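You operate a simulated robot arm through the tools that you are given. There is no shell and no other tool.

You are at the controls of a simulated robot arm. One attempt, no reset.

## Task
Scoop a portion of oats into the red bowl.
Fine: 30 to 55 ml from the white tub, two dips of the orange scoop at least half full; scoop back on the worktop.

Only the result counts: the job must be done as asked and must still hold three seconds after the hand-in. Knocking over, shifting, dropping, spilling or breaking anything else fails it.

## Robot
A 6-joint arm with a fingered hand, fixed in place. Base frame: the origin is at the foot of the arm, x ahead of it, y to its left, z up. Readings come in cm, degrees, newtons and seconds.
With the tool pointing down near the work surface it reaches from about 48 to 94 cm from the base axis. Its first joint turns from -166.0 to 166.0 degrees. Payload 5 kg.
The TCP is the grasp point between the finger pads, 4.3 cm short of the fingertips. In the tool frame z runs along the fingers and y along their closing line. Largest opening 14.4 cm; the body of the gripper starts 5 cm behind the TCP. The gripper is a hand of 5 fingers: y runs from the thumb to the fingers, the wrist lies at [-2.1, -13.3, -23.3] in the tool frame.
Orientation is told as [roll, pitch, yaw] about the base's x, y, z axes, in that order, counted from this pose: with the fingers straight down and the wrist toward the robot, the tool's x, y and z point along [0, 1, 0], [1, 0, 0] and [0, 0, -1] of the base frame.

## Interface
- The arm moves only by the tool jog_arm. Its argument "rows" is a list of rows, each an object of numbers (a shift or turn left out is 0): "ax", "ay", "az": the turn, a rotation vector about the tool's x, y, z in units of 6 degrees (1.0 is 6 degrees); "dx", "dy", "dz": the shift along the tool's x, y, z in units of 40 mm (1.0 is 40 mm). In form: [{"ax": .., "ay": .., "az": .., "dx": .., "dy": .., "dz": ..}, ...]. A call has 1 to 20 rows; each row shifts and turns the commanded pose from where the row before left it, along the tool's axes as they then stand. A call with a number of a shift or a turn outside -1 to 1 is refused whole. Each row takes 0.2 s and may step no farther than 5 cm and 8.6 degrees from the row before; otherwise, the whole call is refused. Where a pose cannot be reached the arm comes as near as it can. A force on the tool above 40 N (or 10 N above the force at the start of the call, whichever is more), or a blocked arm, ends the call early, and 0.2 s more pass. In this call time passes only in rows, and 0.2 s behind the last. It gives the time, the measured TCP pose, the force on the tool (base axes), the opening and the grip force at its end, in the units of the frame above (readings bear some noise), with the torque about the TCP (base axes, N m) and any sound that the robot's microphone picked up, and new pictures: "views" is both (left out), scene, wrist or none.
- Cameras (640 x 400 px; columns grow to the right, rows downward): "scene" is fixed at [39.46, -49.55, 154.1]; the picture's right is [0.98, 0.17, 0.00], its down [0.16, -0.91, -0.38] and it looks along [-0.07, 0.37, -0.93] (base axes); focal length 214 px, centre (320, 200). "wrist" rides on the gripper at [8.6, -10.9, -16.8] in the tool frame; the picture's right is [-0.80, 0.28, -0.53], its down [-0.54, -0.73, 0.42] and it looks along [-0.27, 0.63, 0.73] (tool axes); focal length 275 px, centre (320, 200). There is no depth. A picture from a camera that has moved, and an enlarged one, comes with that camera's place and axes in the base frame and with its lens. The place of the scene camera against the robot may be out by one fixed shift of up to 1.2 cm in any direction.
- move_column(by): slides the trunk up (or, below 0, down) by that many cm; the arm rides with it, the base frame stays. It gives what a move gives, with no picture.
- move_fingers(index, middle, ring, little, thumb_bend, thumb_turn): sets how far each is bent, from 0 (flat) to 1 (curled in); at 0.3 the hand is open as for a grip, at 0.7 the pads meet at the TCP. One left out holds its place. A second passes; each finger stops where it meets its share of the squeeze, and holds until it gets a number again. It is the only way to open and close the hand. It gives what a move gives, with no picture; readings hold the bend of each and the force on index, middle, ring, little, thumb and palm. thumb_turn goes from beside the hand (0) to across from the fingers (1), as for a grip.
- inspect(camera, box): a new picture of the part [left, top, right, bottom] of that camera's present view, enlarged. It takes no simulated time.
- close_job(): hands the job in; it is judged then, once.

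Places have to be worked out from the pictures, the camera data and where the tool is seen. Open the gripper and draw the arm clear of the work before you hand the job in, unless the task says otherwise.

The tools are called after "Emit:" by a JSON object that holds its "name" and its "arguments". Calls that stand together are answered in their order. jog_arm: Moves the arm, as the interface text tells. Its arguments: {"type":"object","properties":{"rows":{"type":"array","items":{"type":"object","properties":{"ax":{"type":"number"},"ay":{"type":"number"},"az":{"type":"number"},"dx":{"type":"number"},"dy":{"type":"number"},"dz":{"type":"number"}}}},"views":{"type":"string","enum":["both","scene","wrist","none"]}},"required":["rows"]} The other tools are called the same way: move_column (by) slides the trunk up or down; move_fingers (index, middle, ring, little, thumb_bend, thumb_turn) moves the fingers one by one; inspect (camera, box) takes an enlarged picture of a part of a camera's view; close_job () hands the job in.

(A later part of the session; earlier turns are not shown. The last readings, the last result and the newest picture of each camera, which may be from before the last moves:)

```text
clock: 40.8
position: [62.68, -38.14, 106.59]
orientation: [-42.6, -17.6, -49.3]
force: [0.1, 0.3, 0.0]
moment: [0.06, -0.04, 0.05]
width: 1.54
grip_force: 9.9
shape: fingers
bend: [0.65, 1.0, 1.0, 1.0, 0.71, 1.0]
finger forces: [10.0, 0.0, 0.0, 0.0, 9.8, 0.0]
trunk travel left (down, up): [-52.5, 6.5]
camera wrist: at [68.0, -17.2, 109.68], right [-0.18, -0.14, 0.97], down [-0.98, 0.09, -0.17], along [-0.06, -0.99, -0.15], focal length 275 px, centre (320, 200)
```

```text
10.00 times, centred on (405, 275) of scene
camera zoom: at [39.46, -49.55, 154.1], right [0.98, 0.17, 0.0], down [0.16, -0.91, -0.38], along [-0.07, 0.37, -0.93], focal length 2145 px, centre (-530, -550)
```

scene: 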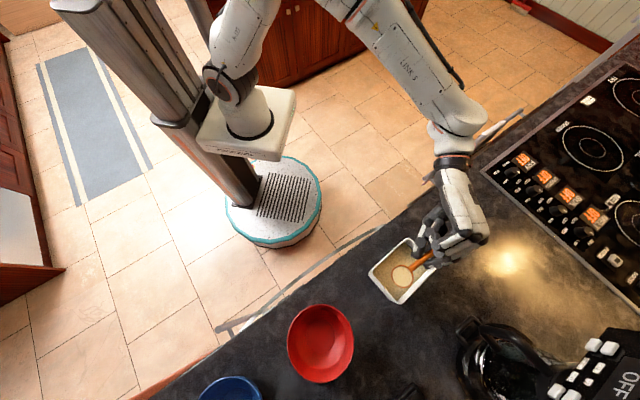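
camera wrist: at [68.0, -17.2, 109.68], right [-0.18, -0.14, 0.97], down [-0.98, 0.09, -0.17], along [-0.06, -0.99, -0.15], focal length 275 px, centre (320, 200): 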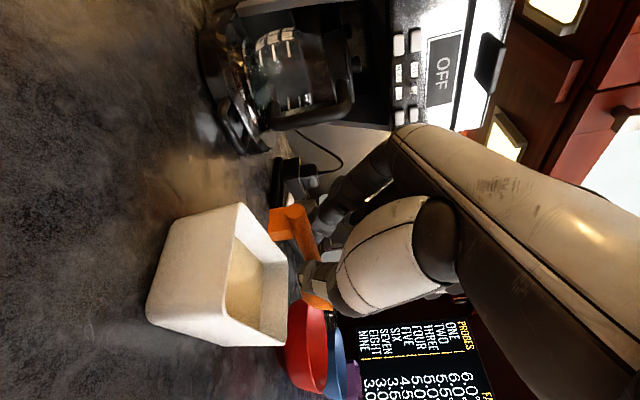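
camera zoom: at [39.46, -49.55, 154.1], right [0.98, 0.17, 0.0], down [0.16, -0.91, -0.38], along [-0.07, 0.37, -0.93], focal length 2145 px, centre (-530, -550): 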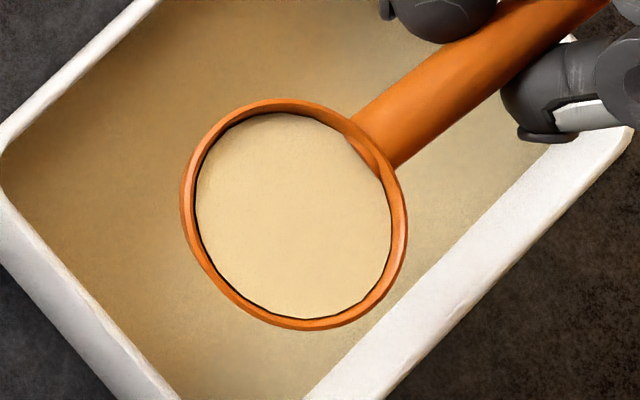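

The oats sit flat and slightly below the rim, which I put at about 20–24 ml (4.6 cm inner diameter), so two such dips should land near the middle of the range. I carry the scoop level to above the red bowl, near (42, -61) with its rim at about z 100.

Emit:
{"name": "jog_arm", "arguments": {"rows": [{"dx": -0.18, "dy": 0.083, "dz": -0.194}, {"dx": -0.18, "dy": 0.083, "dz": -0.194}, {"dx": -0.23, "dy": 0.03, "dz": 0.222}, {"dx": -0.46, "dy": 0.059, "dz": 0.444}, {"dx": -0.46, "dy": 0.059, "dz": 0.444}, {"dx": -0.46, "dy": 0.059, "dz": 0.444}, {"dx": -0.46, "dy": 0.059, "dz": 0.444}, {"dx": -0.46, "dy": 0.059, "dz": 0.444}, {"dx": -0.46, "dy": 0.059, "dz": 0.444}, {"dx": -0.46, "dy": 0.059, "dz": 0.444}, {"dx": -0.46, "dy": 0.059, "dz": 0.444}, {"dx": -0.23, "dy": 0.03, "dz": 0.222}, {}]}}

Emit:
{"name": "inspect", "arguments": {"camera": "scene", "box": [260, 240, 440, 400]}}

```text
clock: 43.6
position: [46.68, -54.84, 108.77]
orientation: [-42.5, -17.7, -49.3]
force: [0.4, 0.2, -0.1]
moment: [-0.03, 0.0, 0.02]
width: 1.54
grip_force: 9.7
shape: fingers
bend: [0.65, 1.0, 1.0, 1.0, 0.71, 1.0]
finger forces: [9.9, 0.0, 0.1, 0.0, 9.9, 0.0]
trunk travel left (down, up): [-52.5, 6.5]
camera wrist: at [51.88, -34.0, 111.94], right [-0.18, -0.14, 0.97], down [-0.98, 0.09, -0.17], along [-0.06, -0.99, -0.15], focal length 275 px, centre (320, 200)
```

scene: 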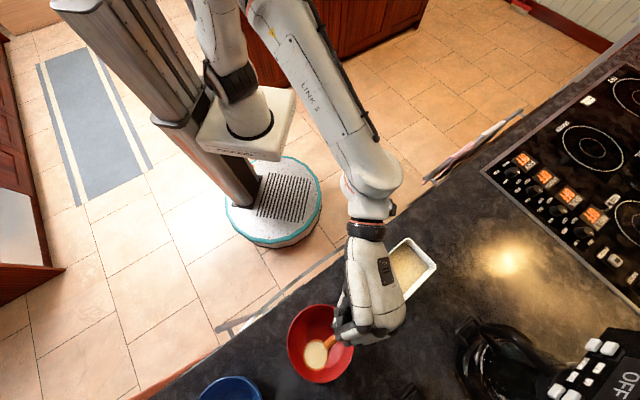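
wrist: 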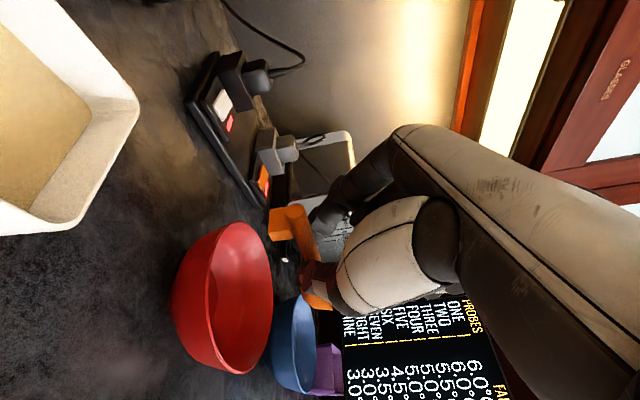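

```text
2.50 times, centred on (350, 320) of scene
camera zoom: at [39.46, -49.55, 154.1], right [0.98, 0.17, 0.0], down [0.16, -0.91, -0.38], along [-0.07, 0.37, -0.93], focal length 536 px, centre (245, -100)
```

zoom: 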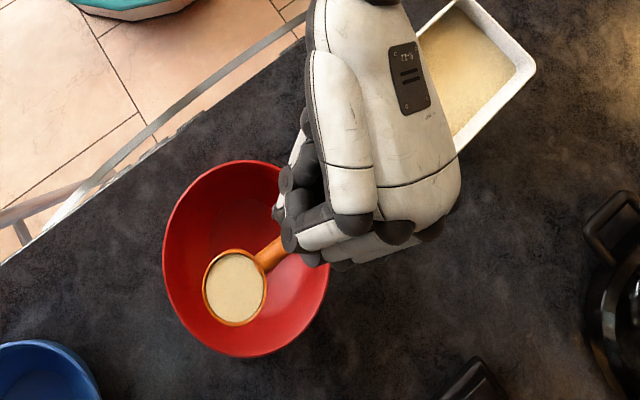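

The scoop is centred over the red bowl at a safe height. I pitch it forward about the bowl's rim centre, first by 60°.

Emit:
{"name": "jog_arm", "arguments": {"rows": [{"ax": 0.33, "ay": 0.935, "az": 0.104, "dx": -0.186, "dy": 0.0745, "dz": -0.0825}, {"ax": 0.33, "ay": 0.935, "az": 0.104, "dx": -0.186, "dy": 0.0745, "dz": -0.0825}, {"ax": 0.33, "ay": 0.935, "az": 0.104, "dx": -0.186, "dy": 0.0745, "dz": -0.0825}, {"ax": 0.33, "ay": 0.935, "az": 0.104, "dx": -0.186, "dy": 0.0745, "dz": -0.0825}, {"ax": 0.33, "ay": 0.935, "az": 0.104, "dx": -0.186, "dy": 0.0745, "dz": -0.0825}, {"ax": 0.33, "ay": 0.935, "az": 0.104, "dx": -0.186, "dy": 0.0745, "dz": -0.0825}, {"ax": 0.33, "ay": 0.935, "az": 0.104, "dx": -0.186, "dy": 0.0745, "dz": -0.0825}, {"ax": 0.33, "ay": 0.935, "az": 0.104, "dx": -0.186, "dy": 0.0745, "dz": -0.0825}, {"ax": 0.33, "ay": 0.935, "az": 0.104, "dx": -0.186, "dy": 0.0745, "dz": -0.0825}, {"ax": 0.33, "ay": 0.935, "az": 0.104, "dx": -0.186, "dy": 0.0745, "dz": -0.0825}, {}]}}

Emit:
{"name": "inspect", "arguments": {"camera": "scene", "box": [260, 240, 440, 400]}}

```text
clock: 46.0
position: [42.72, -59.87, 114.2]
orientation: [15.9, -0.4, -59.5]
force: [-0.1, -1.1, -0.8]
moment: [0.06, -0.02, 0.02]
width: 1.52
grip_force: 9.8
shape: fingers
bend: [0.65, 1.0, 1.0, 1.0, 0.71, 1.0]
finger forces: [10.0, 0.0, 0.1, 0.0, 9.8, 0.0]
trunk travel left (down, up): [-52.5, 6.5]
camera wrist: at [40.29, -48.4, 132.61], right [-0.64, -0.71, 0.3], down [-0.72, 0.42, -0.56], along [0.27, -0.57, -0.77], focal length 275 px, centre (320, 200)
```

scene: 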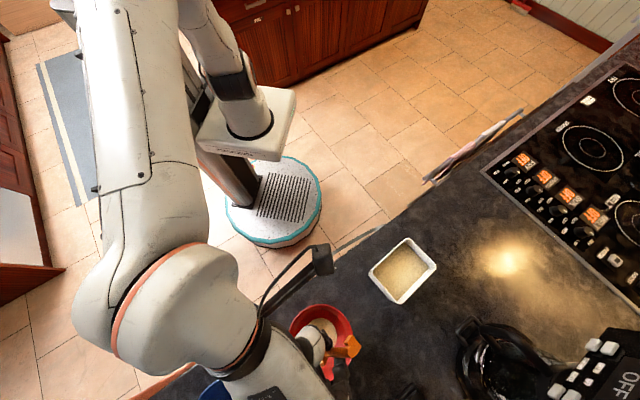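
wrist: 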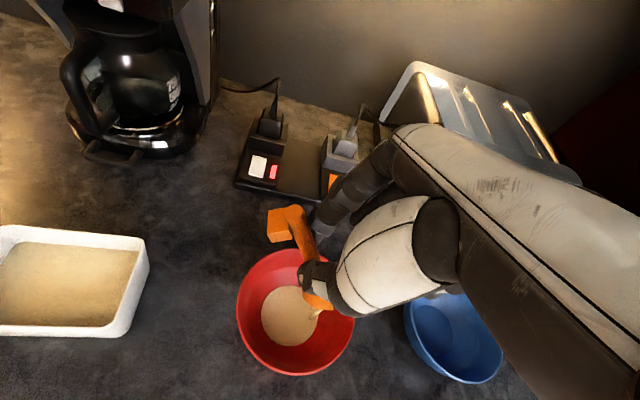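

```text
2.50 times, centred on (350, 320) of scene
camera zoom: at [39.46, -49.55, 154.1], right [0.98, 0.17, 0.0], down [0.16, -0.91, -0.38], along [-0.07, 0.37, -0.93], focal length 536 px, centre (245, -100)
```

zoom: 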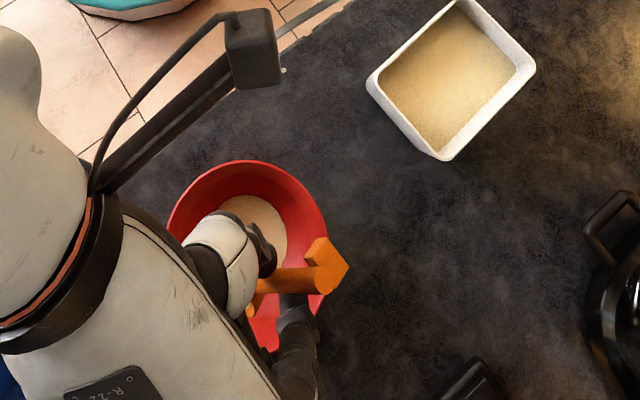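

Oats are already pouring into the red bowl. I pitch another 36° to empty the scoop.

Emit:
{"name": "jog_arm", "arguments": {"rows": [{"ax": 0.33, "ay": 0.935, "az": 0.104, "dx": -0.186, "dy": 0.0745, "dz": -0.0825}, {"ax": 0.33, "ay": 0.935, "az": 0.104, "dx": -0.186, "dy": 0.0745, "dz": -0.0825}, {"ax": 0.33, "ay": 0.935, "az": 0.104, "dx": -0.186, "dy": 0.0745, "dz": -0.0825}, {"ax": 0.33, "ay": 0.935, "az": 0.104, "dx": -0.186, "dy": 0.0745, "dz": -0.0825}, {"ax": 0.33, "ay": 0.935, "az": 0.104, "dx": -0.186, "dy": 0.0745, "dz": -0.0825}, {"ax": 0.33, "ay": 0.935, "az": 0.104, "dx": -0.186, "dy": 0.0745, "dz": -0.0825}, {}, {}]}}

Emit:
{"name": "inspect", "arguments": {"camera": "wrist", "box": [200, 200, 440, 390]}}

```text
clock: 47.8
position: [39.39, -63.66, 113.69]
orientation: [50.0, 11.4, -56.2]
force: [0.4, -0.2, -0.2]
moment: [-0.04, -0.01, -0.02]
width: 1.55
grip_force: 10.1
shape: fingers
bend: [0.65, 1.0, 1.0, 1.0, 0.71, 1.0]
finger forces: [9.9, 0.1, 0.0, 0.1, 9.8, 0.0]
trunk travel left (down, up): [-52.5, 6.5]
camera wrist: at [29.29, -61.69, 132.88], right [-0.64, -0.7, -0.32], down [-0.49, 0.69, -0.53], along [0.59, -0.18, -0.79], focal length 275 px, centre (320, 200)
```

scene: 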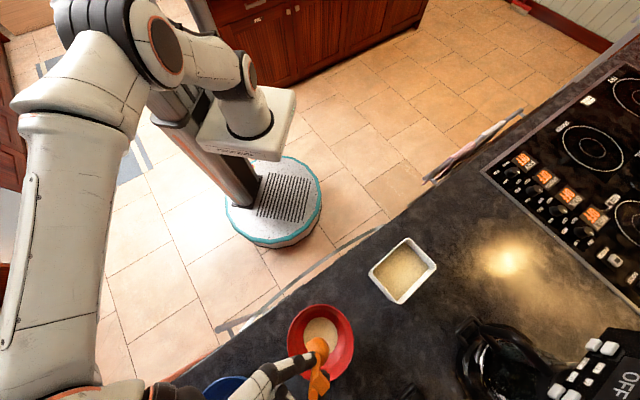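
wrist: 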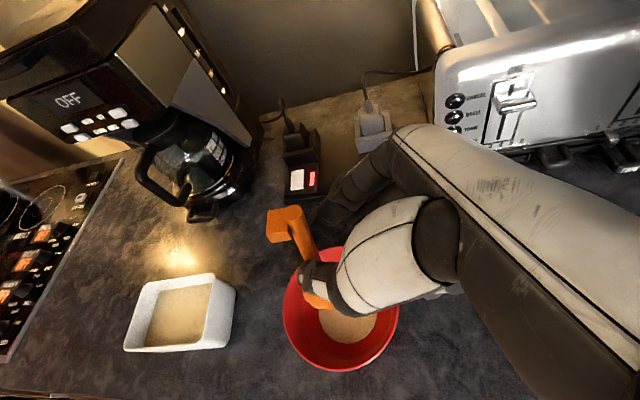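

```text
2.11 times, centred on (320, 295) of wrist
camera zoom: at [29.29, -61.69, 132.88], right [-0.64, -0.7, -0.32], down [-0.49, 0.69, -0.53], along [0.59, -0.18, -0.79], focal length 580 px, centre (320, 0)
```

zoom: 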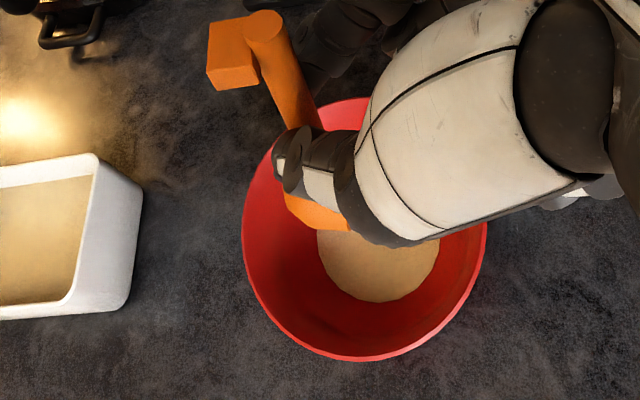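

The pour works with no reach problem. I inspect the red bowl, and the scoop for leftovers.

Emit:
{"name": "inspect", "arguments": {"camera": "scene", "box": [270, 290, 370, 400]}}

```text
3.64 times, centred on (320, 345) of scene
camera zoom: at [39.46, -49.55, 154.1], right [0.98, 0.17, 0.0], down [0.16, -0.91, -0.38], along [-0.07, 0.37, -0.93], focal length 780 px, centre (320, -327)
```

zoom: 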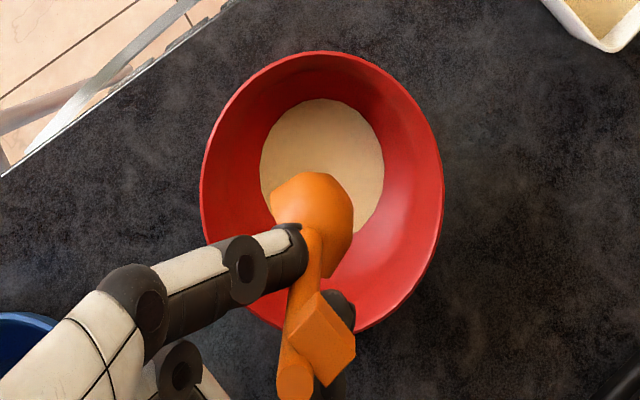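

The oats disc in the bowl is about 8.3 cm across over a base of about 7 cm, consistent with roughly 20 ml. I tip 12° further to make sure nothing stays in the scoop, then look at it on the way back.

Emit:
{"name": "jog_arm", "arguments": {"rows": [{"ax": 0.33, "ay": 0.935, "az": 0.104, "dx": -0.186, "dy": 0.0745, "dz": -0.0825}, {"ax": 0.33, "ay": 0.935, "az": 0.104, "dx": -0.186, "dy": 0.0745, "dz": -0.0825}, {}, {}], "views": "none"}}

Emit:
{"name": "inspect", "arguments": {"camera": "scene", "box": [270, 290, 370, 400]}}

```text
clock: 48.8
position: [38.5, -64.76, 112.66]
orientation: [61.7, 14.6, -53.6]
force: [0.1, 0.0, 0.0]
moment: [-0.03, 0.01, -0.02]
width: 1.51
grip_force: 10.2
shape: fingers
bend: [0.65, 1.0, 1.0, 1.0, 0.71, 1.0]
finger forces: [9.9, 0.0, 0.1, 0.0, 9.8, 0.0]
trunk travel left (down, up): [-52.5, 6.5]
```

```text
3.64 times, centred on (320, 345) of scene
camera zoom: at [39.46, -49.55, 154.1], right [0.98, 0.17, 0.0], down [0.16, -0.91, -0.38], along [-0.07, 0.37, -0.93], focal length 780 px, centre (320, -327)
```

zoom: 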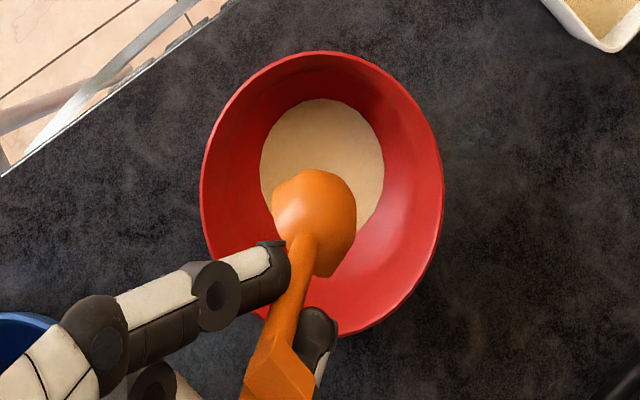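

The bowl's contents did not change, so the scoop is empty. I rotate back, in reverse, to the dip tilt (φ = 36°).

Emit:
{"name": "jog_arm", "arguments": {"rows": [{"ax": -0.33, "ay": -0.935, "az": -0.104, "dx": 0.176, "dy": -0.073, "dz": 0.103}, {"ax": -0.33, "ay": -0.935, "az": -0.104, "dx": 0.176, "dy": -0.073, "dz": 0.103}, {"ax": -0.33, "ay": -0.935, "az": -0.104, "dx": 0.176, "dy": -0.073, "dz": 0.103}, {"ax": -0.33, "ay": -0.935, "az": -0.104, "dx": 0.176, "dy": -0.073, "dz": 0.103}, {"ax": -0.33, "ay": -0.935, "az": -0.104, "dx": 0.176, "dy": -0.073, "dz": 0.103}, {"ax": -0.33, "ay": -0.935, "az": -0.104, "dx": 0.176, "dy": -0.073, "dz": 0.103}, {"ax": -0.33, "ay": -0.935, "az": -0.104, "dx": 0.176, "dy": -0.073, "dz": 0.103}, {"ax": -0.33, "ay": -0.935, "az": -0.104, "dx": 0.176, "dy": -0.073, "dz": 0.103}, {"ax": -0.33, "ay": -0.935, "az": -0.104, "dx": 0.176, "dy": -0.073, "dz": 0.103}, {"ax": -0.33, "ay": -0.935, "az": -0.104, "dx": 0.176, "dy": -0.073, "dz": 0.103}, {"ax": -0.33, "ay": -0.935, "az": -0.104, "dx": 0.176, "dy": -0.073, "dz": 0.103}, {"ax": -0.33, "ay": -0.935, "az": -0.104, "dx": 0.176, "dy": -0.073, "dz": 0.103}, {}]}}

Emit:
{"name": "inspect", "arguments": {"camera": "scene", "box": [260, 240, 440, 400]}}

```text
clock: 51.6
position: [44.59, -57.25, 112.97]
orientation: [-6.9, -8.4, -57.7]
force: [-0.8, 0.3, -0.4]
moment: [0.0, 0.02, -0.04]
width: 1.51
grip_force: 10.5
shape: fingers
bend: [0.65, 1.0, 1.0, 1.0, 0.71, 1.0]
finger forces: [9.8, 0.0, 0.1, 0.0, 9.8, 0.0]
trunk travel left (down, up): [-52.5, 6.5]
camera wrist: at [46.55, -40.52, 126.93], right [-0.51, -0.55, 0.66], down [-0.85, 0.25, -0.46], along [0.09, -0.8, -0.59], focal length 275 px, centre (320, 200)
```

scene: 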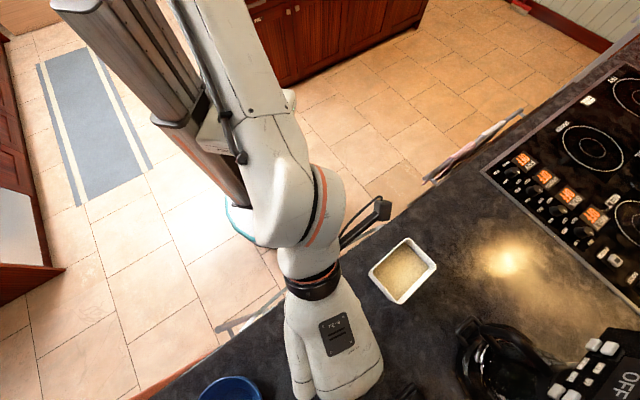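
wrist: 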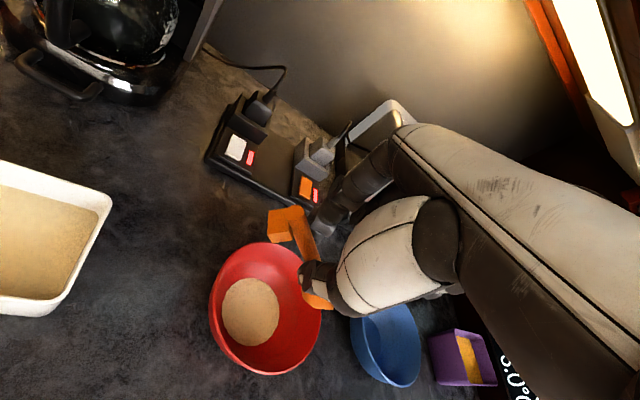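

```text
2.50 times, centred on (350, 320) of scene
camera zoom: at [39.46, -49.55, 154.1], right [0.98, 0.17, 0.0], down [0.16, -0.91, -0.38], along [-0.07, 0.37, -0.93], focal length 536 px, centre (245, -100)
```

zoom: 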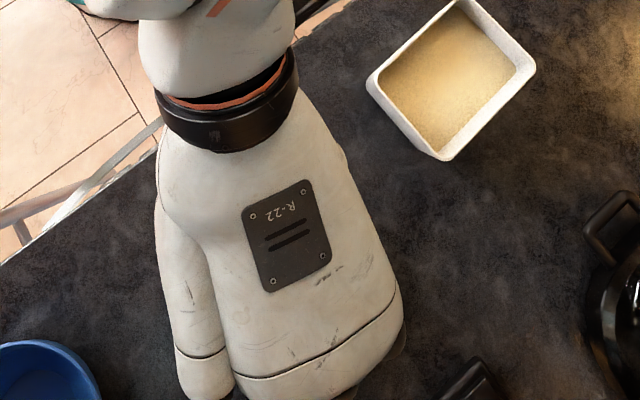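

Now I carry the empty scoop back over the tub centre, staying high, and then come down partway.

Emit:
{"name": "jog_arm", "arguments": {"rows": [{"dx": 0.385, "dy": -0.098, "dz": -0.057}, {"dx": 0.769, "dy": -0.196, "dz": -0.114}, {"dx": 0.769, "dy": -0.196, "dz": -0.114}, {"dx": 0.769, "dy": -0.196, "dz": -0.114}, {"dx": 0.769, "dy": -0.196, "dz": -0.114}, {"dx": 0.769, "dy": -0.196, "dz": -0.114}, {"dx": 0.769, "dy": -0.196, "dz": -0.114}, {"dx": 0.769, "dy": -0.196, "dz": -0.114}, {"dx": 0.385, "dy": -0.098, "dz": -0.057}, {"dx": 0.06, "dy": -0.08, "dz": 0.52}, {"dx": 0.06, "dy": -0.08, "dz": 0.52}, {}]}}

Emit:
{"name": "inspect", "arguments": {"camera": "scene", "box": [350, 220, 470, 320]}}

Emit:
{"name": "inspect", "arguments": {"camera": "scene", "box": [270, 290, 370, 400]}}

```text
clock: 54.2
position: [62.33, -38.73, 108.63]
orientation: [-6.9, -8.6, -57.6]
force: [-0.2, 0.3, -0.9]
moment: [-0.05, -0.01, -0.01]
width: 1.51
grip_force: 10.1
shape: fingers
bend: [0.65, 1.0, 1.0, 1.0, 0.71, 1.0]
finger forces: [9.9, 0.1, 0.0, 0.0, 9.8, 0.0]
trunk travel left (down, up): [-52.5, 6.5]
camera wrist: at [64.29, -21.97, 122.64], right [-0.51, -0.55, 0.66], down [-0.85, 0.25, -0.46], along [0.09, -0.8, -0.6], focal length 275 px, centre (320, 200)
```

scene: 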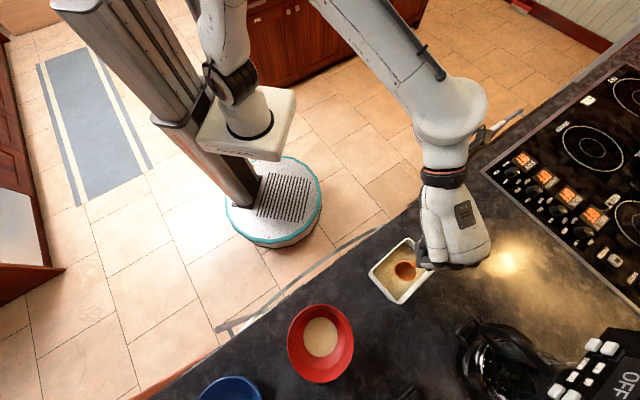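
wrist: 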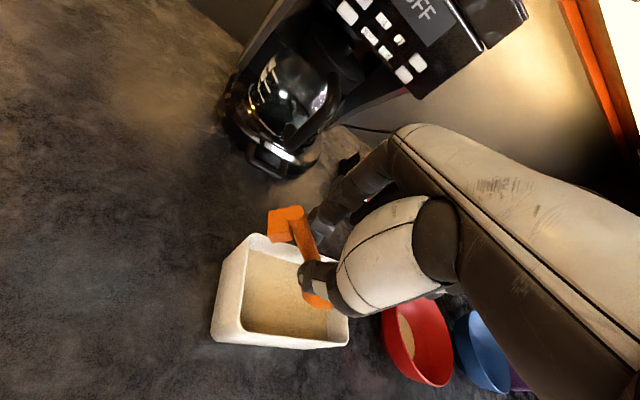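

```text
4.00 times, centred on (410, 270) of scene
camera zoom: at [39.46, -49.55, 154.1], right [0.98, 0.17, 0.0], down [0.16, -0.91, -0.38], along [-0.07, 0.37, -0.93], focal length 858 px, centre (-40, -80)
```

zoom: 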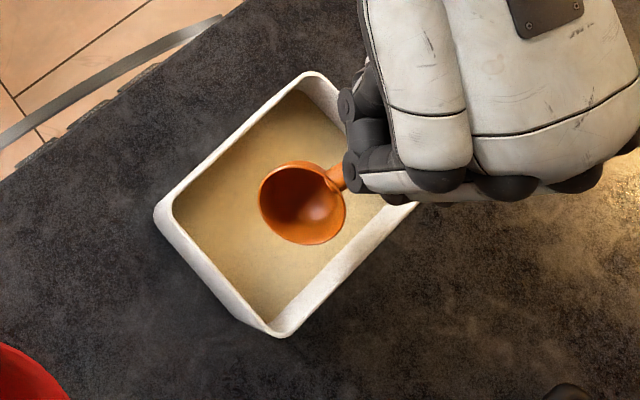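

```text
3.64 times, centred on (320, 345) of scene
camera zoom: at [39.46, -49.55, 154.1], right [0.98, 0.17, 0.0], down [0.16, -0.91, -0.38], along [-0.07, 0.37, -0.93], focal length 780 px, centre (320, -327)
```

zoom: 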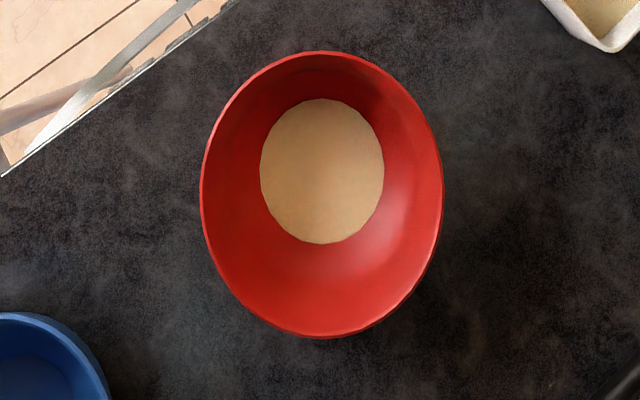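

The scoop is empty, the bowl has its first portion and nothing is spilled. I dip again at the same spot and depth.

Emit:
{"name": "jog_arm", "arguments": {"rows": [{"dx": 0.0455, "dy": -0.052, "dz": 0.273}, {"dx": 0.0455, "dy": -0.052, "dz": 0.273}, {"dx": 0.0455, "dy": -0.052, "dz": 0.273}, {"dx": 0.0455, "dy": -0.052, "dz": 0.273}, {"dx": 0.0455, "dy": -0.052, "dz": 0.273}, {}], "views": "none"}}

Emit:
{"name": "inspect", "arguments": {"camera": "scene", "box": [350, 220, 470, 320]}}

```text
clock: 55.6
position: [62.4, -38.46, 102.91]
orientation: [-6.8, -8.5, -57.7]
force: [-0.3, -0.6, -0.3]
moment: [-0.01, 0.0, 0.0]
width: 1.51
grip_force: 9.7
shape: fingers
bend: [0.65, 1.0, 1.0, 1.0, 0.71, 1.0]
finger forces: [9.9, 0.0, 0.0, 0.1, 9.8, 0.1]
trunk travel left (down, up): [-52.5, 6.5]
```

```text
4.00 times, centred on (410, 270) of scene
camera zoom: at [39.46, -49.55, 154.1], right [0.98, 0.17, 0.0], down [0.16, -0.91, -0.38], along [-0.07, 0.37, -0.93], focal length 858 px, centre (-40, -80)
```

zoom: 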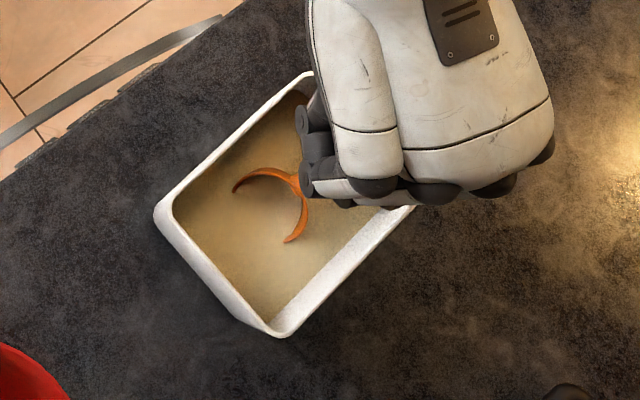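

The immersion is the same as in the first dip, with no contact forces. I repeat the proven scooping and levelling motion.

Emit:
{"name": "jog_arm", "arguments": {"rows": [{"ax": -0.165, "ay": -0.4675, "az": -0.052, "dx": -0.005, "dy": -0.006, "dz": 0.066}, {"ax": -0.165, "ay": -0.4675, "az": -0.052, "dx": -0.005, "dy": -0.005, "dz": 0.066}, {"ax": -0.165, "ay": -0.4675, "az": -0.052, "dx": -0.014, "dy": 0.002, "dz": 0.028}, {"ax": -0.165, "ay": -0.4675, "az": -0.052, "dx": -0.014, "dy": 0.002, "dz": 0.028}, {"ax": -0.165, "ay": -0.4675, "az": -0.052, "dx": -0.035, "dy": 0.015, "dz": -0.018}, {"ax": -0.165, "ay": -0.4675, "az": -0.052, "dx": -0.035, "dy": 0.015, "dz": -0.018}, {}, {"dx": -0.05, "dy": 0.03, "dz": -0.1}, {"ax": -0.165, "ay": -0.4675, "az": -0.052, "dx": -0.03, "dy": 0.02, "dz": -0.09}, {"ax": -0.165, "ay": -0.4675, "az": -0.052, "dx": -0.03, "dy": 0.02, "dz": -0.09}, {"ax": -0.165, "ay": -0.4675, "az": -0.052, "dx": 0.009, "dy": 0.006, "dz": -0.084}, {"ax": -0.165, "ay": -0.4675, "az": -0.052, "dx": 0.009, "dy": 0.006, "dz": -0.084}, {"ax": -0.165, "ay": -0.4675, "az": -0.052, "dx": -0.032, "dy": 0.023, "dz": -0.113}, {"ax": -0.165, "ay": -0.4675, "az": -0.052, "dx": -0.032, "dy": 0.023, "dz": -0.113}, {"dx": -0.2, "dy": 0.095, "dz": -0.22}, {}]}}

Emit:
{"name": "inspect", "arguments": {"camera": "scene", "box": [385, 255, 425, 295]}}

Emit:
{"name": "inspect", "arguments": {"camera": "scene", "box": [350, 220, 470, 320]}}

```text
clock: 59.0
position: [62.65, -38.2, 106.37]
orientation: [-42.5, -17.6, -49.3]
force: [0.1, -0.3, 0.2]
moment: [0.04, -0.04, 0.0]
width: 1.5
grip_force: 10.1
shape: fingers
bend: [0.65, 1.0, 1.0, 1.0, 0.71, 1.0]
finger forces: [10.0, 0.0, 0.1, 0.1, 9.9, 0.1]
trunk travel left (down, up): [-52.5, 6.5]
camera wrist: at [67.99, -17.21, 109.44], right [-0.18, -0.14, 0.97], down [-0.98, 0.09, -0.17], along [-0.06, -0.99, -0.15], focal length 275 px, centre (320, 200)
```

scene: 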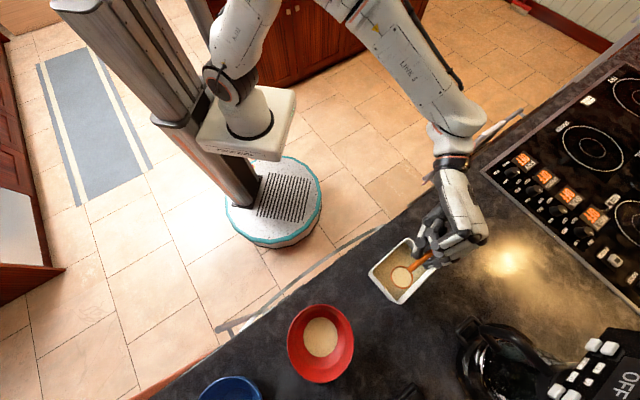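
wrist: 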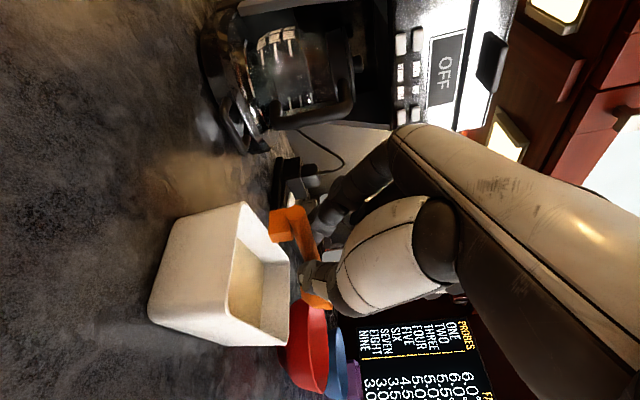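

```text
10.00 times, centred on (405, 275) of scene
camera zoom: at [39.46, -49.55, 154.1], right [0.98, 0.17, 0.0], down [0.16, -0.91, -0.38], along [-0.07, 0.37, -0.93], focal length 2145 px, centre (-530, -550)
```

zoom: 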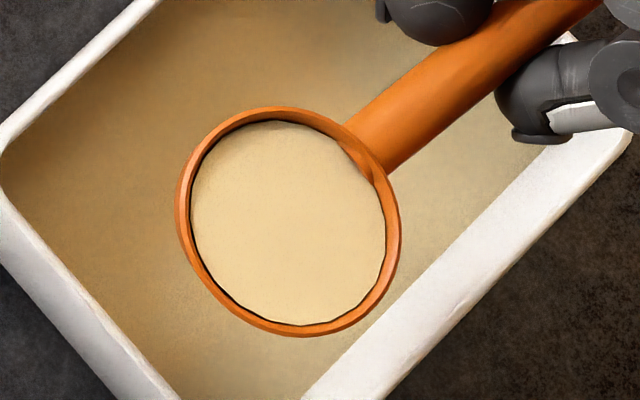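

```text
4.00 times, centred on (410, 270) of scene
camera zoom: at [39.46, -49.55, 154.1], right [0.98, 0.17, 0.0], down [0.16, -0.91, -0.38], along [-0.07, 0.37, -0.93], focal length 858 px, centre (-40, -80)
```

zoom: 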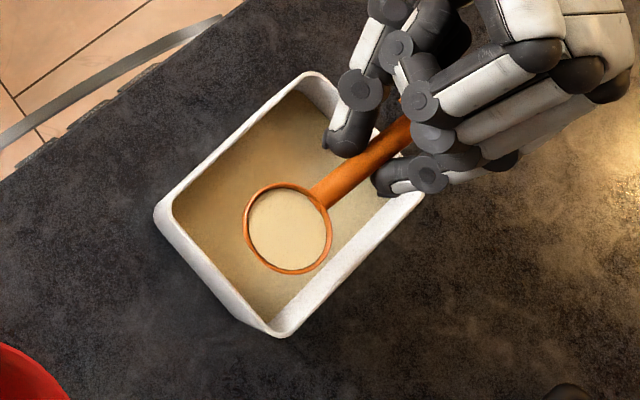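

The fill is the same as in the first dip. I carry it level to the red bowl along the same path as before.

Emit:
{"name": "jog_arm", "arguments": {"rows": [{"dx": -0.19, "dy": 0.09, "dz": -0.21}, {"dx": -0.19, "dy": 0.09, "dz": -0.21}, {"dx": -0.23, "dy": 0.03, "dz": 0.222}, {"dx": -0.46, "dy": 0.059, "dz": 0.444}, {"dx": -0.46, "dy": 0.059, "dz": 0.444}, {"dx": -0.46, "dy": 0.059, "dz": 0.444}, {"dx": -0.46, "dy": 0.059, "dz": 0.444}, {"dx": -0.46, "dy": 0.059, "dz": 0.444}, {"dx": -0.46, "dy": 0.059, "dz": 0.444}, {"dx": -0.46, "dy": 0.059, "dz": 0.444}, {"dx": -0.46, "dy": 0.059, "dz": 0.444}, {"dx": -0.23, "dy": 0.03, "dz": 0.222}, {}], "views": "scene"}}

Emit:
{"name": "inspect", "arguments": {"camera": "scene", "box": [260, 240, 440, 400]}}

```text
clock: 61.8
position: [46.5, -54.87, 108.8]
orientation: [-42.6, -17.6, -49.3]
force: [-0.4, -0.7, 0.4]
moment: [0.01, 0.04, -0.01]
width: 1.52
grip_force: 9.4
shape: fingers
bend: [0.65, 1.0, 1.0, 1.0, 0.71, 1.0]
finger forces: [9.9, 0.0, 0.0, 0.1, 9.8, 0.0]
trunk travel left (down, up): [-52.5, 6.5]
```

scene: 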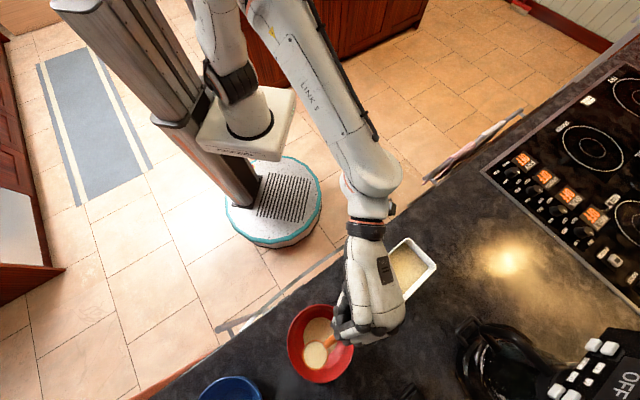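

```text
2.50 times, centred on (350, 320) of scene
camera zoom: at [39.46, -49.55, 154.1], right [0.98, 0.17, 0.0], down [0.16, -0.91, -0.38], along [-0.07, 0.37, -0.93], focal length 536 px, centre (245, -100)
```

zoom: 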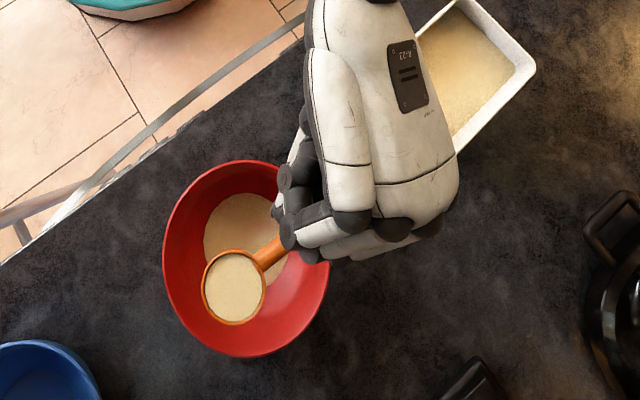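

The scoop is over the bowl in the same place. I pitch forward again, 102° in all, to empty it.

Emit:
{"name": "jog_arm", "arguments": {"rows": [{"ax": 0.33, "ay": 0.935, "az": 0.104, "dx": -0.186, "dy": 0.0745, "dz": -0.0825}, {"ax": 0.33, "ay": 0.935, "az": 0.104, "dx": -0.186, "dy": 0.0745, "dz": -0.0825}, {"ax": 0.33, "ay": 0.935, "az": 0.104, "dx": -0.186, "dy": 0.0745, "dz": -0.0825}, {"ax": 0.33, "ay": 0.935, "az": 0.104, "dx": -0.186, "dy": 0.0745, "dz": -0.0825}, {"ax": 0.33, "ay": 0.935, "az": 0.104, "dx": -0.186, "dy": 0.0745, "dz": -0.0825}, {"ax": 0.33, "ay": 0.935, "az": 0.104, "dx": -0.186, "dy": 0.0745, "dz": -0.0825}, {"ax": 0.33, "ay": 0.935, "az": 0.104, "dx": -0.186, "dy": 0.0745, "dz": -0.0825}, {"ax": 0.33, "ay": 0.935, "az": 0.104, "dx": -0.186, "dy": 0.0745, "dz": -0.0825}, {"ax": 0.33, "ay": 0.935, "az": 0.104, "dx": -0.186, "dy": 0.0745, "dz": -0.0825}, {"ax": 0.33, "ay": 0.935, "az": 0.104, "dx": -0.186, "dy": 0.0745, "dz": -0.0825}, {"ax": 0.33, "ay": 0.935, "az": 0.104, "dx": -0.186, "dy": 0.0745, "dz": -0.0825}, {"ax": 0.33, "ay": 0.935, "az": 0.104, "dx": -0.186, "dy": 0.0745, "dz": -0.0825}, {"ax": 0.33, "ay": 0.935, "az": 0.104, "dx": -0.186, "dy": 0.0745, "dz": -0.0825}, {"ax": 0.33, "ay": 0.935, "az": 0.104, "dx": -0.186, "dy": 0.0745, "dz": -0.0825}, {"ax": 0.33, "ay": 0.935, "az": 0.104, "dx": -0.186, "dy": 0.0745, "dz": -0.0825}, {"ax": 0.33, "ay": 0.935, "az": 0.104, "dx": -0.186, "dy": 0.0745, "dz": -0.0825}, {"ax": 0.33, "ay": 0.935, "az": 0.104, "dx": -0.186, "dy": 0.0745, "dz": -0.0825}, {}, {}, {}]}}

Emit:
{"name": "inspect", "arguments": {"camera": "scene", "box": [270, 290, 370, 400]}}

```text
clock: 66.0
position: [39.07, -64.35, 113.24]
orientation: [55.9, 13.0, -54.9]
force: [-0.7, -0.5, 0.4]
moment: [-0.02, -0.02, 0.0]
width: 1.49
grip_force: 9.9
shape: fingers
bend: [0.65, 1.0, 1.0, 1.0, 0.71, 1.0]
finger forces: [9.8, 0.0, 0.0, 0.0, 9.8, 0.0]
trunk travel left (down, up): [-52.5, 6.5]
camera wrist: at [27.7, -63.78, 131.92], right [-0.62, -0.67, -0.41], down [-0.46, 0.73, -0.5], along [0.64, -0.12, -0.76], focal length 275 px, centre (320, 200)
```

scene: 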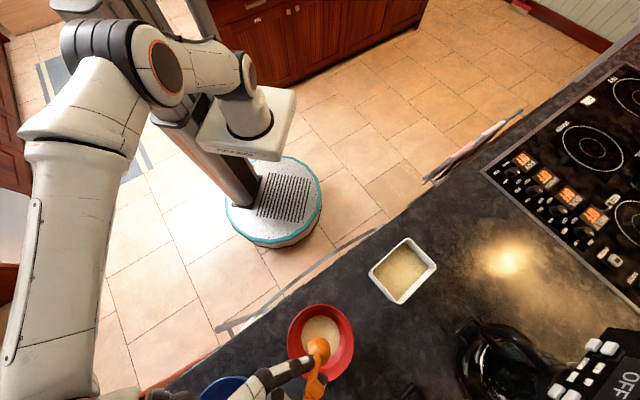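
wrist: 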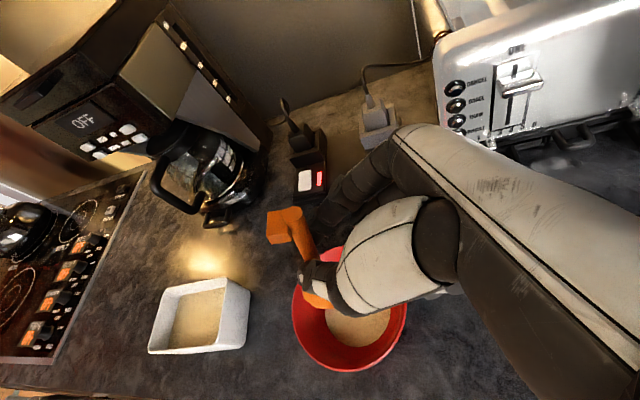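

```text
3.64 times, centred on (320, 345) of scene
camera zoom: at [39.46, -49.55, 154.1], right [0.98, 0.17, 0.0], down [0.16, -0.91, -0.38], along [-0.07, 0.37, -0.93], focal length 780 px, centre (320, -327)
```

zoom: 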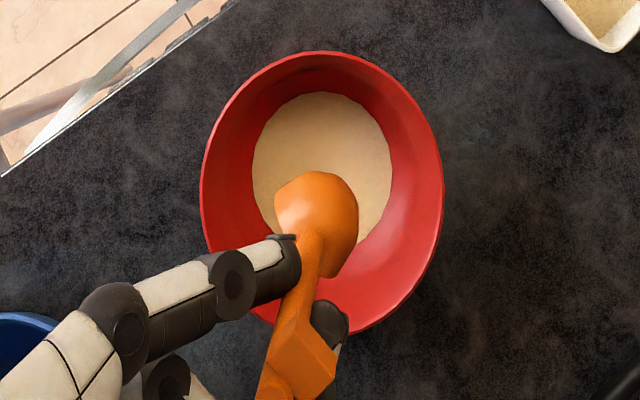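

The scoop is emptied and the oats disc has grown as expected. I check the tub level with the same crop as at the start, as a cross-check on volume, and look at the bowl from the wrist camera.

Emit:
{"name": "inspect", "arguments": {"camera": "scene", "box": [340, 220, 460, 320]}}

Emit:
{"name": "inspect", "arguments": {"camera": "wrist", "box": [260, 220, 440, 390]}}

```text
4.00 times, centred on (400, 270) of scene
camera zoom: at [39.46, -49.55, 154.1], right [0.98, 0.17, 0.0], down [0.16, -0.91, -0.38], along [-0.07, 0.37, -0.93], focal length 858 px, centre (0, -80)
```

zoom: 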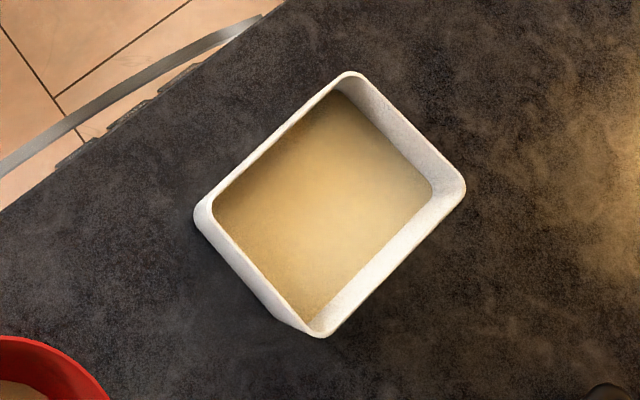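

```text
2.35 times, centred on (350, 305) of wrist
camera zoom: at [27.7, -63.78, 131.92], right [-0.62, -0.67, -0.41], down [-0.46, 0.73, -0.5], along [0.64, -0.12, -0.76], focal length 648 px, centre (249, -47)
```

zoom: 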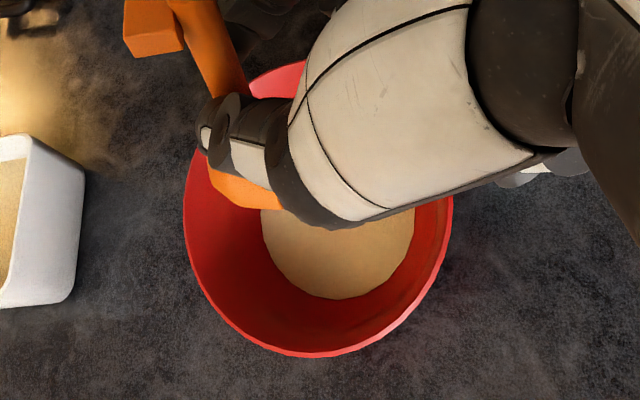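

The tub's oats edge dropped by about 0.4–0.5 cm, which fits roughly 45 ml taken. I rotate the empty scoop back to level above the bowl.

Emit:
{"name": "jog_arm", "arguments": {"rows": [{"ax": -0.33, "ay": -0.935, "az": -0.104, "dx": 0.176, "dy": -0.073, "dz": 0.103}, {"ax": -0.33, "ay": -0.935, "az": -0.104, "dx": 0.176, "dy": -0.073, "dz": 0.103}, {"ax": -0.33, "ay": -0.935, "az": -0.104, "dx": 0.176, "dy": -0.073, "dz": 0.103}, {"ax": -0.33, "ay": -0.935, "az": -0.104, "dx": 0.176, "dy": -0.073, "dz": 0.103}, {"ax": -0.33, "ay": -0.935, "az": -0.104, "dx": 0.176, "dy": -0.073, "dz": 0.103}, {"ax": -0.33, "ay": -0.935, "az": -0.104, "dx": 0.176, "dy": -0.073, "dz": 0.103}, {"ax": -0.33, "ay": -0.935, "az": -0.104, "dx": 0.176, "dy": -0.073, "dz": 0.103}, {"ax": -0.33, "ay": -0.935, "az": -0.104, "dx": 0.176, "dy": -0.073, "dz": 0.103}, {"ax": -0.33, "ay": -0.935, "az": -0.104, "dx": 0.176, "dy": -0.073, "dz": 0.103}, {"ax": -0.33, "ay": -0.935, "az": -0.104, "dx": 0.176, "dy": -0.073, "dz": 0.103}, {"ax": -0.33, "ay": -0.935, "az": -0.104, "dx": 0.176, "dy": -0.073, "dz": 0.103}, {"ax": -0.33, "ay": -0.935, "az": -0.104, "dx": 0.176, "dy": -0.073, "dz": 0.103}, {"ax": -0.33, "ay": -0.935, "az": -0.104, "dx": 0.176, "dy": -0.073, "dz": 0.103}, {"ax": -0.33, "ay": -0.935, "az": -0.104, "dx": 0.176, "dy": -0.073, "dz": 0.103}, {"ax": -0.33, "ay": -0.935, "az": -0.104, "dx": 0.176, "dy": -0.073, "dz": 0.103}, {"ax": -0.33, "ay": -0.935, "az": -0.104, "dx": 0.176, "dy": -0.073, "dz": 0.103}, {"ax": -0.33, "ay": -0.935, "az": -0.104, "dx": 0.176, "dy": -0.073, "dz": 0.103}, {}], "views": "scene"}}

Emit:
{"name": "inspect", "arguments": {"camera": "scene", "box": [260, 240, 440, 400]}}

```text
clock: 69.8
position: [46.78, -54.98, 108.89]
orientation: [-42.5, -17.7, -49.3]
force: [-0.2, 0.5, -0.2]
moment: [-0.02, 0.0, 0.0]
width: 1.45
grip_force: 9.6
shape: fingers
bend: [0.65, 1.0, 1.0, 1.0, 0.71, 1.0]
finger forces: [9.7, 0.1, 0.0, 0.1, 9.7, 0.1]
trunk travel left (down, up): [-52.5, 6.5]
```

scene: 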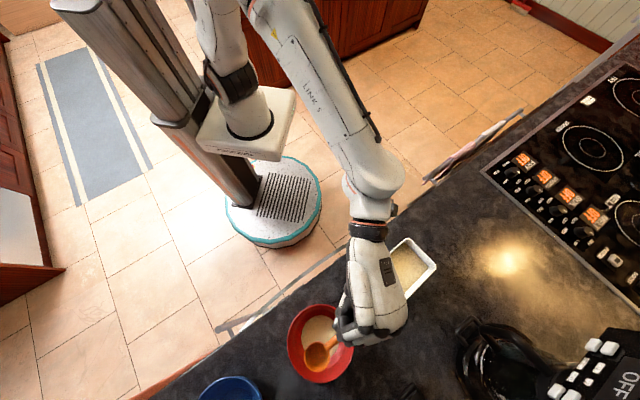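

```text
2.50 times, centred on (350, 320) of scene
camera zoom: at [39.46, -49.55, 154.1], right [0.98, 0.17, 0.0], down [0.16, -0.91, -0.38], along [-0.07, 0.37, -0.93], focal length 536 px, centre (245, -100)
```

zoom: 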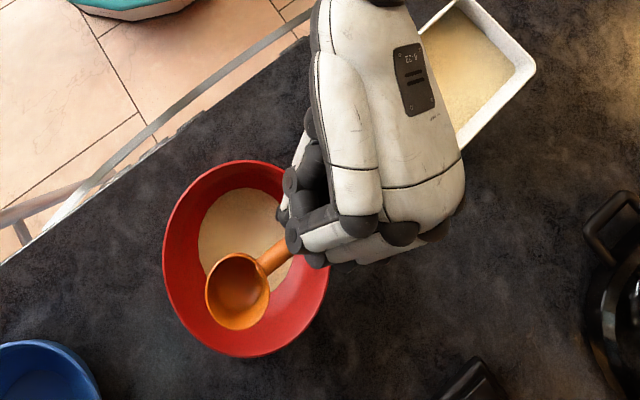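

The scoop is empty. I carry it back over the tub, high up, to the free worktop spot where it lay.

Emit:
{"name": "jog_arm", "arguments": {"rows": [{"dx": 0.288, "dy": -0.043, "dz": -0.28}, {"dx": 0.576, "dy": -0.086, "dz": -0.561}, {"dx": 0.576, "dy": -0.086, "dz": -0.561}, {"dx": 0.576, "dy": -0.086, "dz": -0.561}, {"dx": 0.576, "dy": -0.086, "dz": -0.561}, {"dx": 0.576, "dy": -0.086, "dz": -0.561}, {"dx": 0.576, "dy": -0.086, "dz": -0.561}, {"dx": 0.576, "dy": -0.086, "dz": -0.561}, {"dx": 0.576, "dy": -0.086, "dz": -0.561}, {"dx": 0.576, "dy": -0.086, "dz": -0.561}, {"dx": 0.576, "dy": -0.086, "dz": -0.561}, {"dx": 0.576, "dy": -0.086, "dz": -0.561}, {"dx": 0.576, "dy": -0.086, "dz": -0.561}, {"dx": 0.576, "dy": -0.086, "dz": -0.561}, {"dx": 0.288, "dy": -0.043, "dz": -0.28}, {}], "views": "scene"}}

```text
clock: 73.2
position: [77.49, -21.78, 108.65]
orientation: [-42.5, -17.6, -49.3]
force: [0.8, -0.6, 0.0]
moment: [0.0, -0.01, -0.03]
width: 1.5
grip_force: 9.9
shape: fingers
bend: [0.65, 1.0, 1.0, 1.0, 0.71, 1.0]
finger forces: [9.8, 0.0, 0.1, 0.0, 9.7, 0.0]
trunk travel left (down, up): [-52.5, 6.5]
```

scene: 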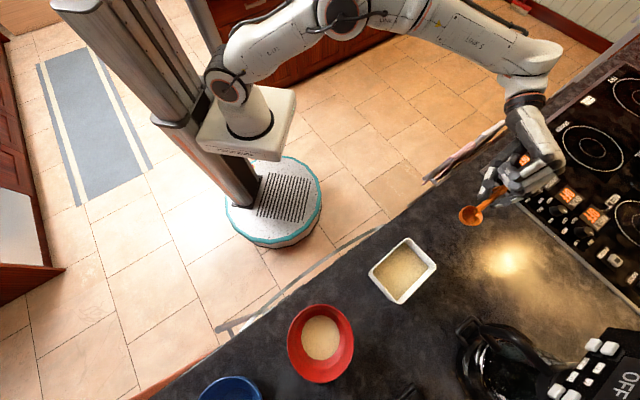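

I lower it toward the worktop, stopping just above.

Emit:
{"name": "jog_arm", "arguments": {"rows": [{"dx": 0.4, "dy": -0.19, "dz": 0.44}, {"dx": 0.4, "dy": -0.19, "dz": 0.44}, {"dx": 0.4, "dy": -0.19, "dz": 0.44}, {"dx": 0.32, "dy": -0.15, "dz": 0.35}, {}]}}

Emit:
{"name": "inspect", "arguments": {"camera": "scene", "box": [420, 170, 530, 250]}}

Emit:
{"name": "inspect", "arguments": {"camera": "wrist", "box": [200, 150, 440, 390]}}

```text
clock: 74.4
position: [77.46, -21.97, 99.3]
orientation: [-42.4, -17.7, -49.3]
force: [0.1, -0.9, 0.6]
moment: [0.02, 0.02, 0.03]
width: 1.48
grip_force: 9.9
shape: fingers
bend: [0.65, 1.0, 1.0, 1.0, 0.71, 1.0]
finger forces: [9.8, 0.0, 0.0, 0.1, 9.8, 0.0]
trunk travel left (down, up): [-52.5, 6.5]
camera wrist: at [82.82, -1.04, 102.31], right [-0.18, -0.14, 0.97], down [-0.98, 0.09, -0.17], along [-0.06, -0.99, -0.15], focal length 275 px, centre (320, 200)
```

scene: 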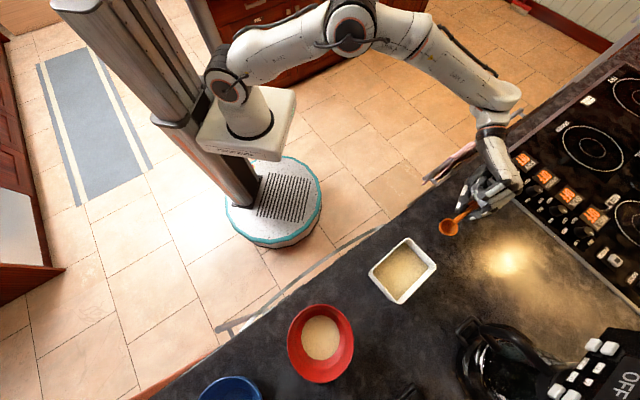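
wrist: 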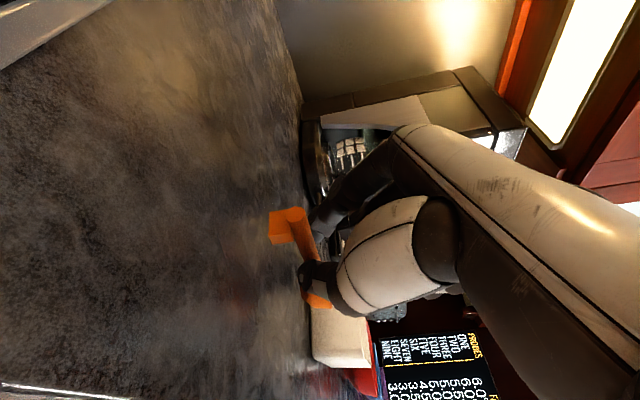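

```text
5.00 times, centred on (475, 210) of scene
camera zoom: at [39.46, -49.55, 154.1], right [0.98, 0.17, 0.0], down [0.16, -0.91, -0.38], along [-0.07, 0.37, -0.93], focal length 1072 px, centre (-455, 150)
```

zoom: 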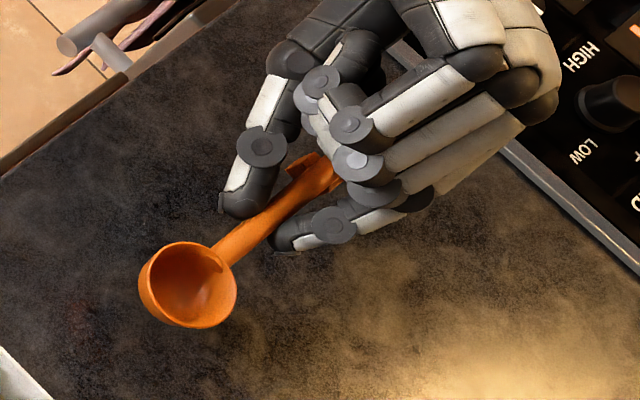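

```text
1.67 times, centred on (320, 270) of wrist
camera zoom: at [82.82, -1.04, 102.31], right [-0.18, -0.14, 0.97], down [-0.98, 0.09, -0.17], along [-0.06, -0.99, -0.15], focal length 459 px, centre (320, 83)
```

zoom: 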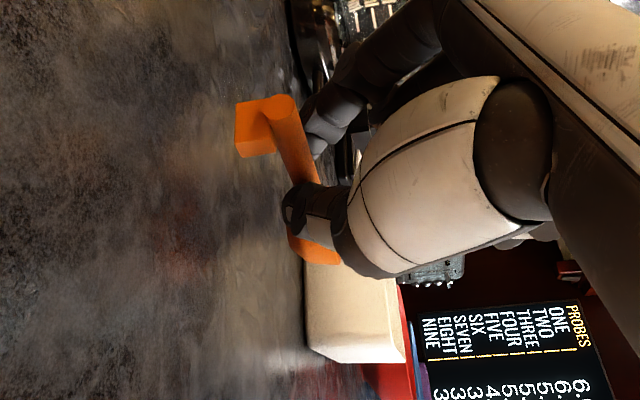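

There is about 1.4 cm left. I lower slowly and watch the force for touchdown.

Emit:
{"name": "jog_arm", "arguments": {"rows": [{"dx": 0.048, "dy": -0.023, "dz": 0.053}, {"dx": 0.048, "dy": -0.023, "dz": 0.053}, {"dx": 0.048, "dy": -0.023, "dz": 0.053}, {}], "views": "none"}}

Emit:
{"name": "jog_arm", "arguments": {"rows": [{"dx": 0.04, "dy": -0.019, "dz": 0.044}, {"dx": 0.04, "dy": -0.019, "dz": 0.044}, {}], "views": "none"}}

```text
clock: 75.4
position: [77.56, -21.85, 98.27]
orientation: [-42.5, -17.6, -49.3]
force: [0.3, -0.8, -0.4]
moment: [-0.03, -0.03, -0.02]
width: 1.48
grip_force: 10.4
shape: fingers
bend: [0.65, 1.0, 1.0, 1.0, 0.71, 1.0]
finger forces: [9.7, 0.0, 0.1, 0.0, 9.7, 0.0]
trunk travel left (down, up): [-52.5, 6.5]
```

```text
clock: 76.2
position: [77.59, -21.98, 97.71]
orientation: [-42.5, -17.6, -49.3]
force: [0.0, -0.7, -0.2]
moment: [0.02, 0.02, 0.03]
width: 1.47
grip_force: 9.2
shape: fingers
bend: [0.65, 1.0, 1.0, 1.0, 0.71, 1.0]
finger forces: [9.8, 0.1, 0.0, 0.0, 9.8, 0.0]
trunk travel left (down, up): [-52.5, 6.5]
```

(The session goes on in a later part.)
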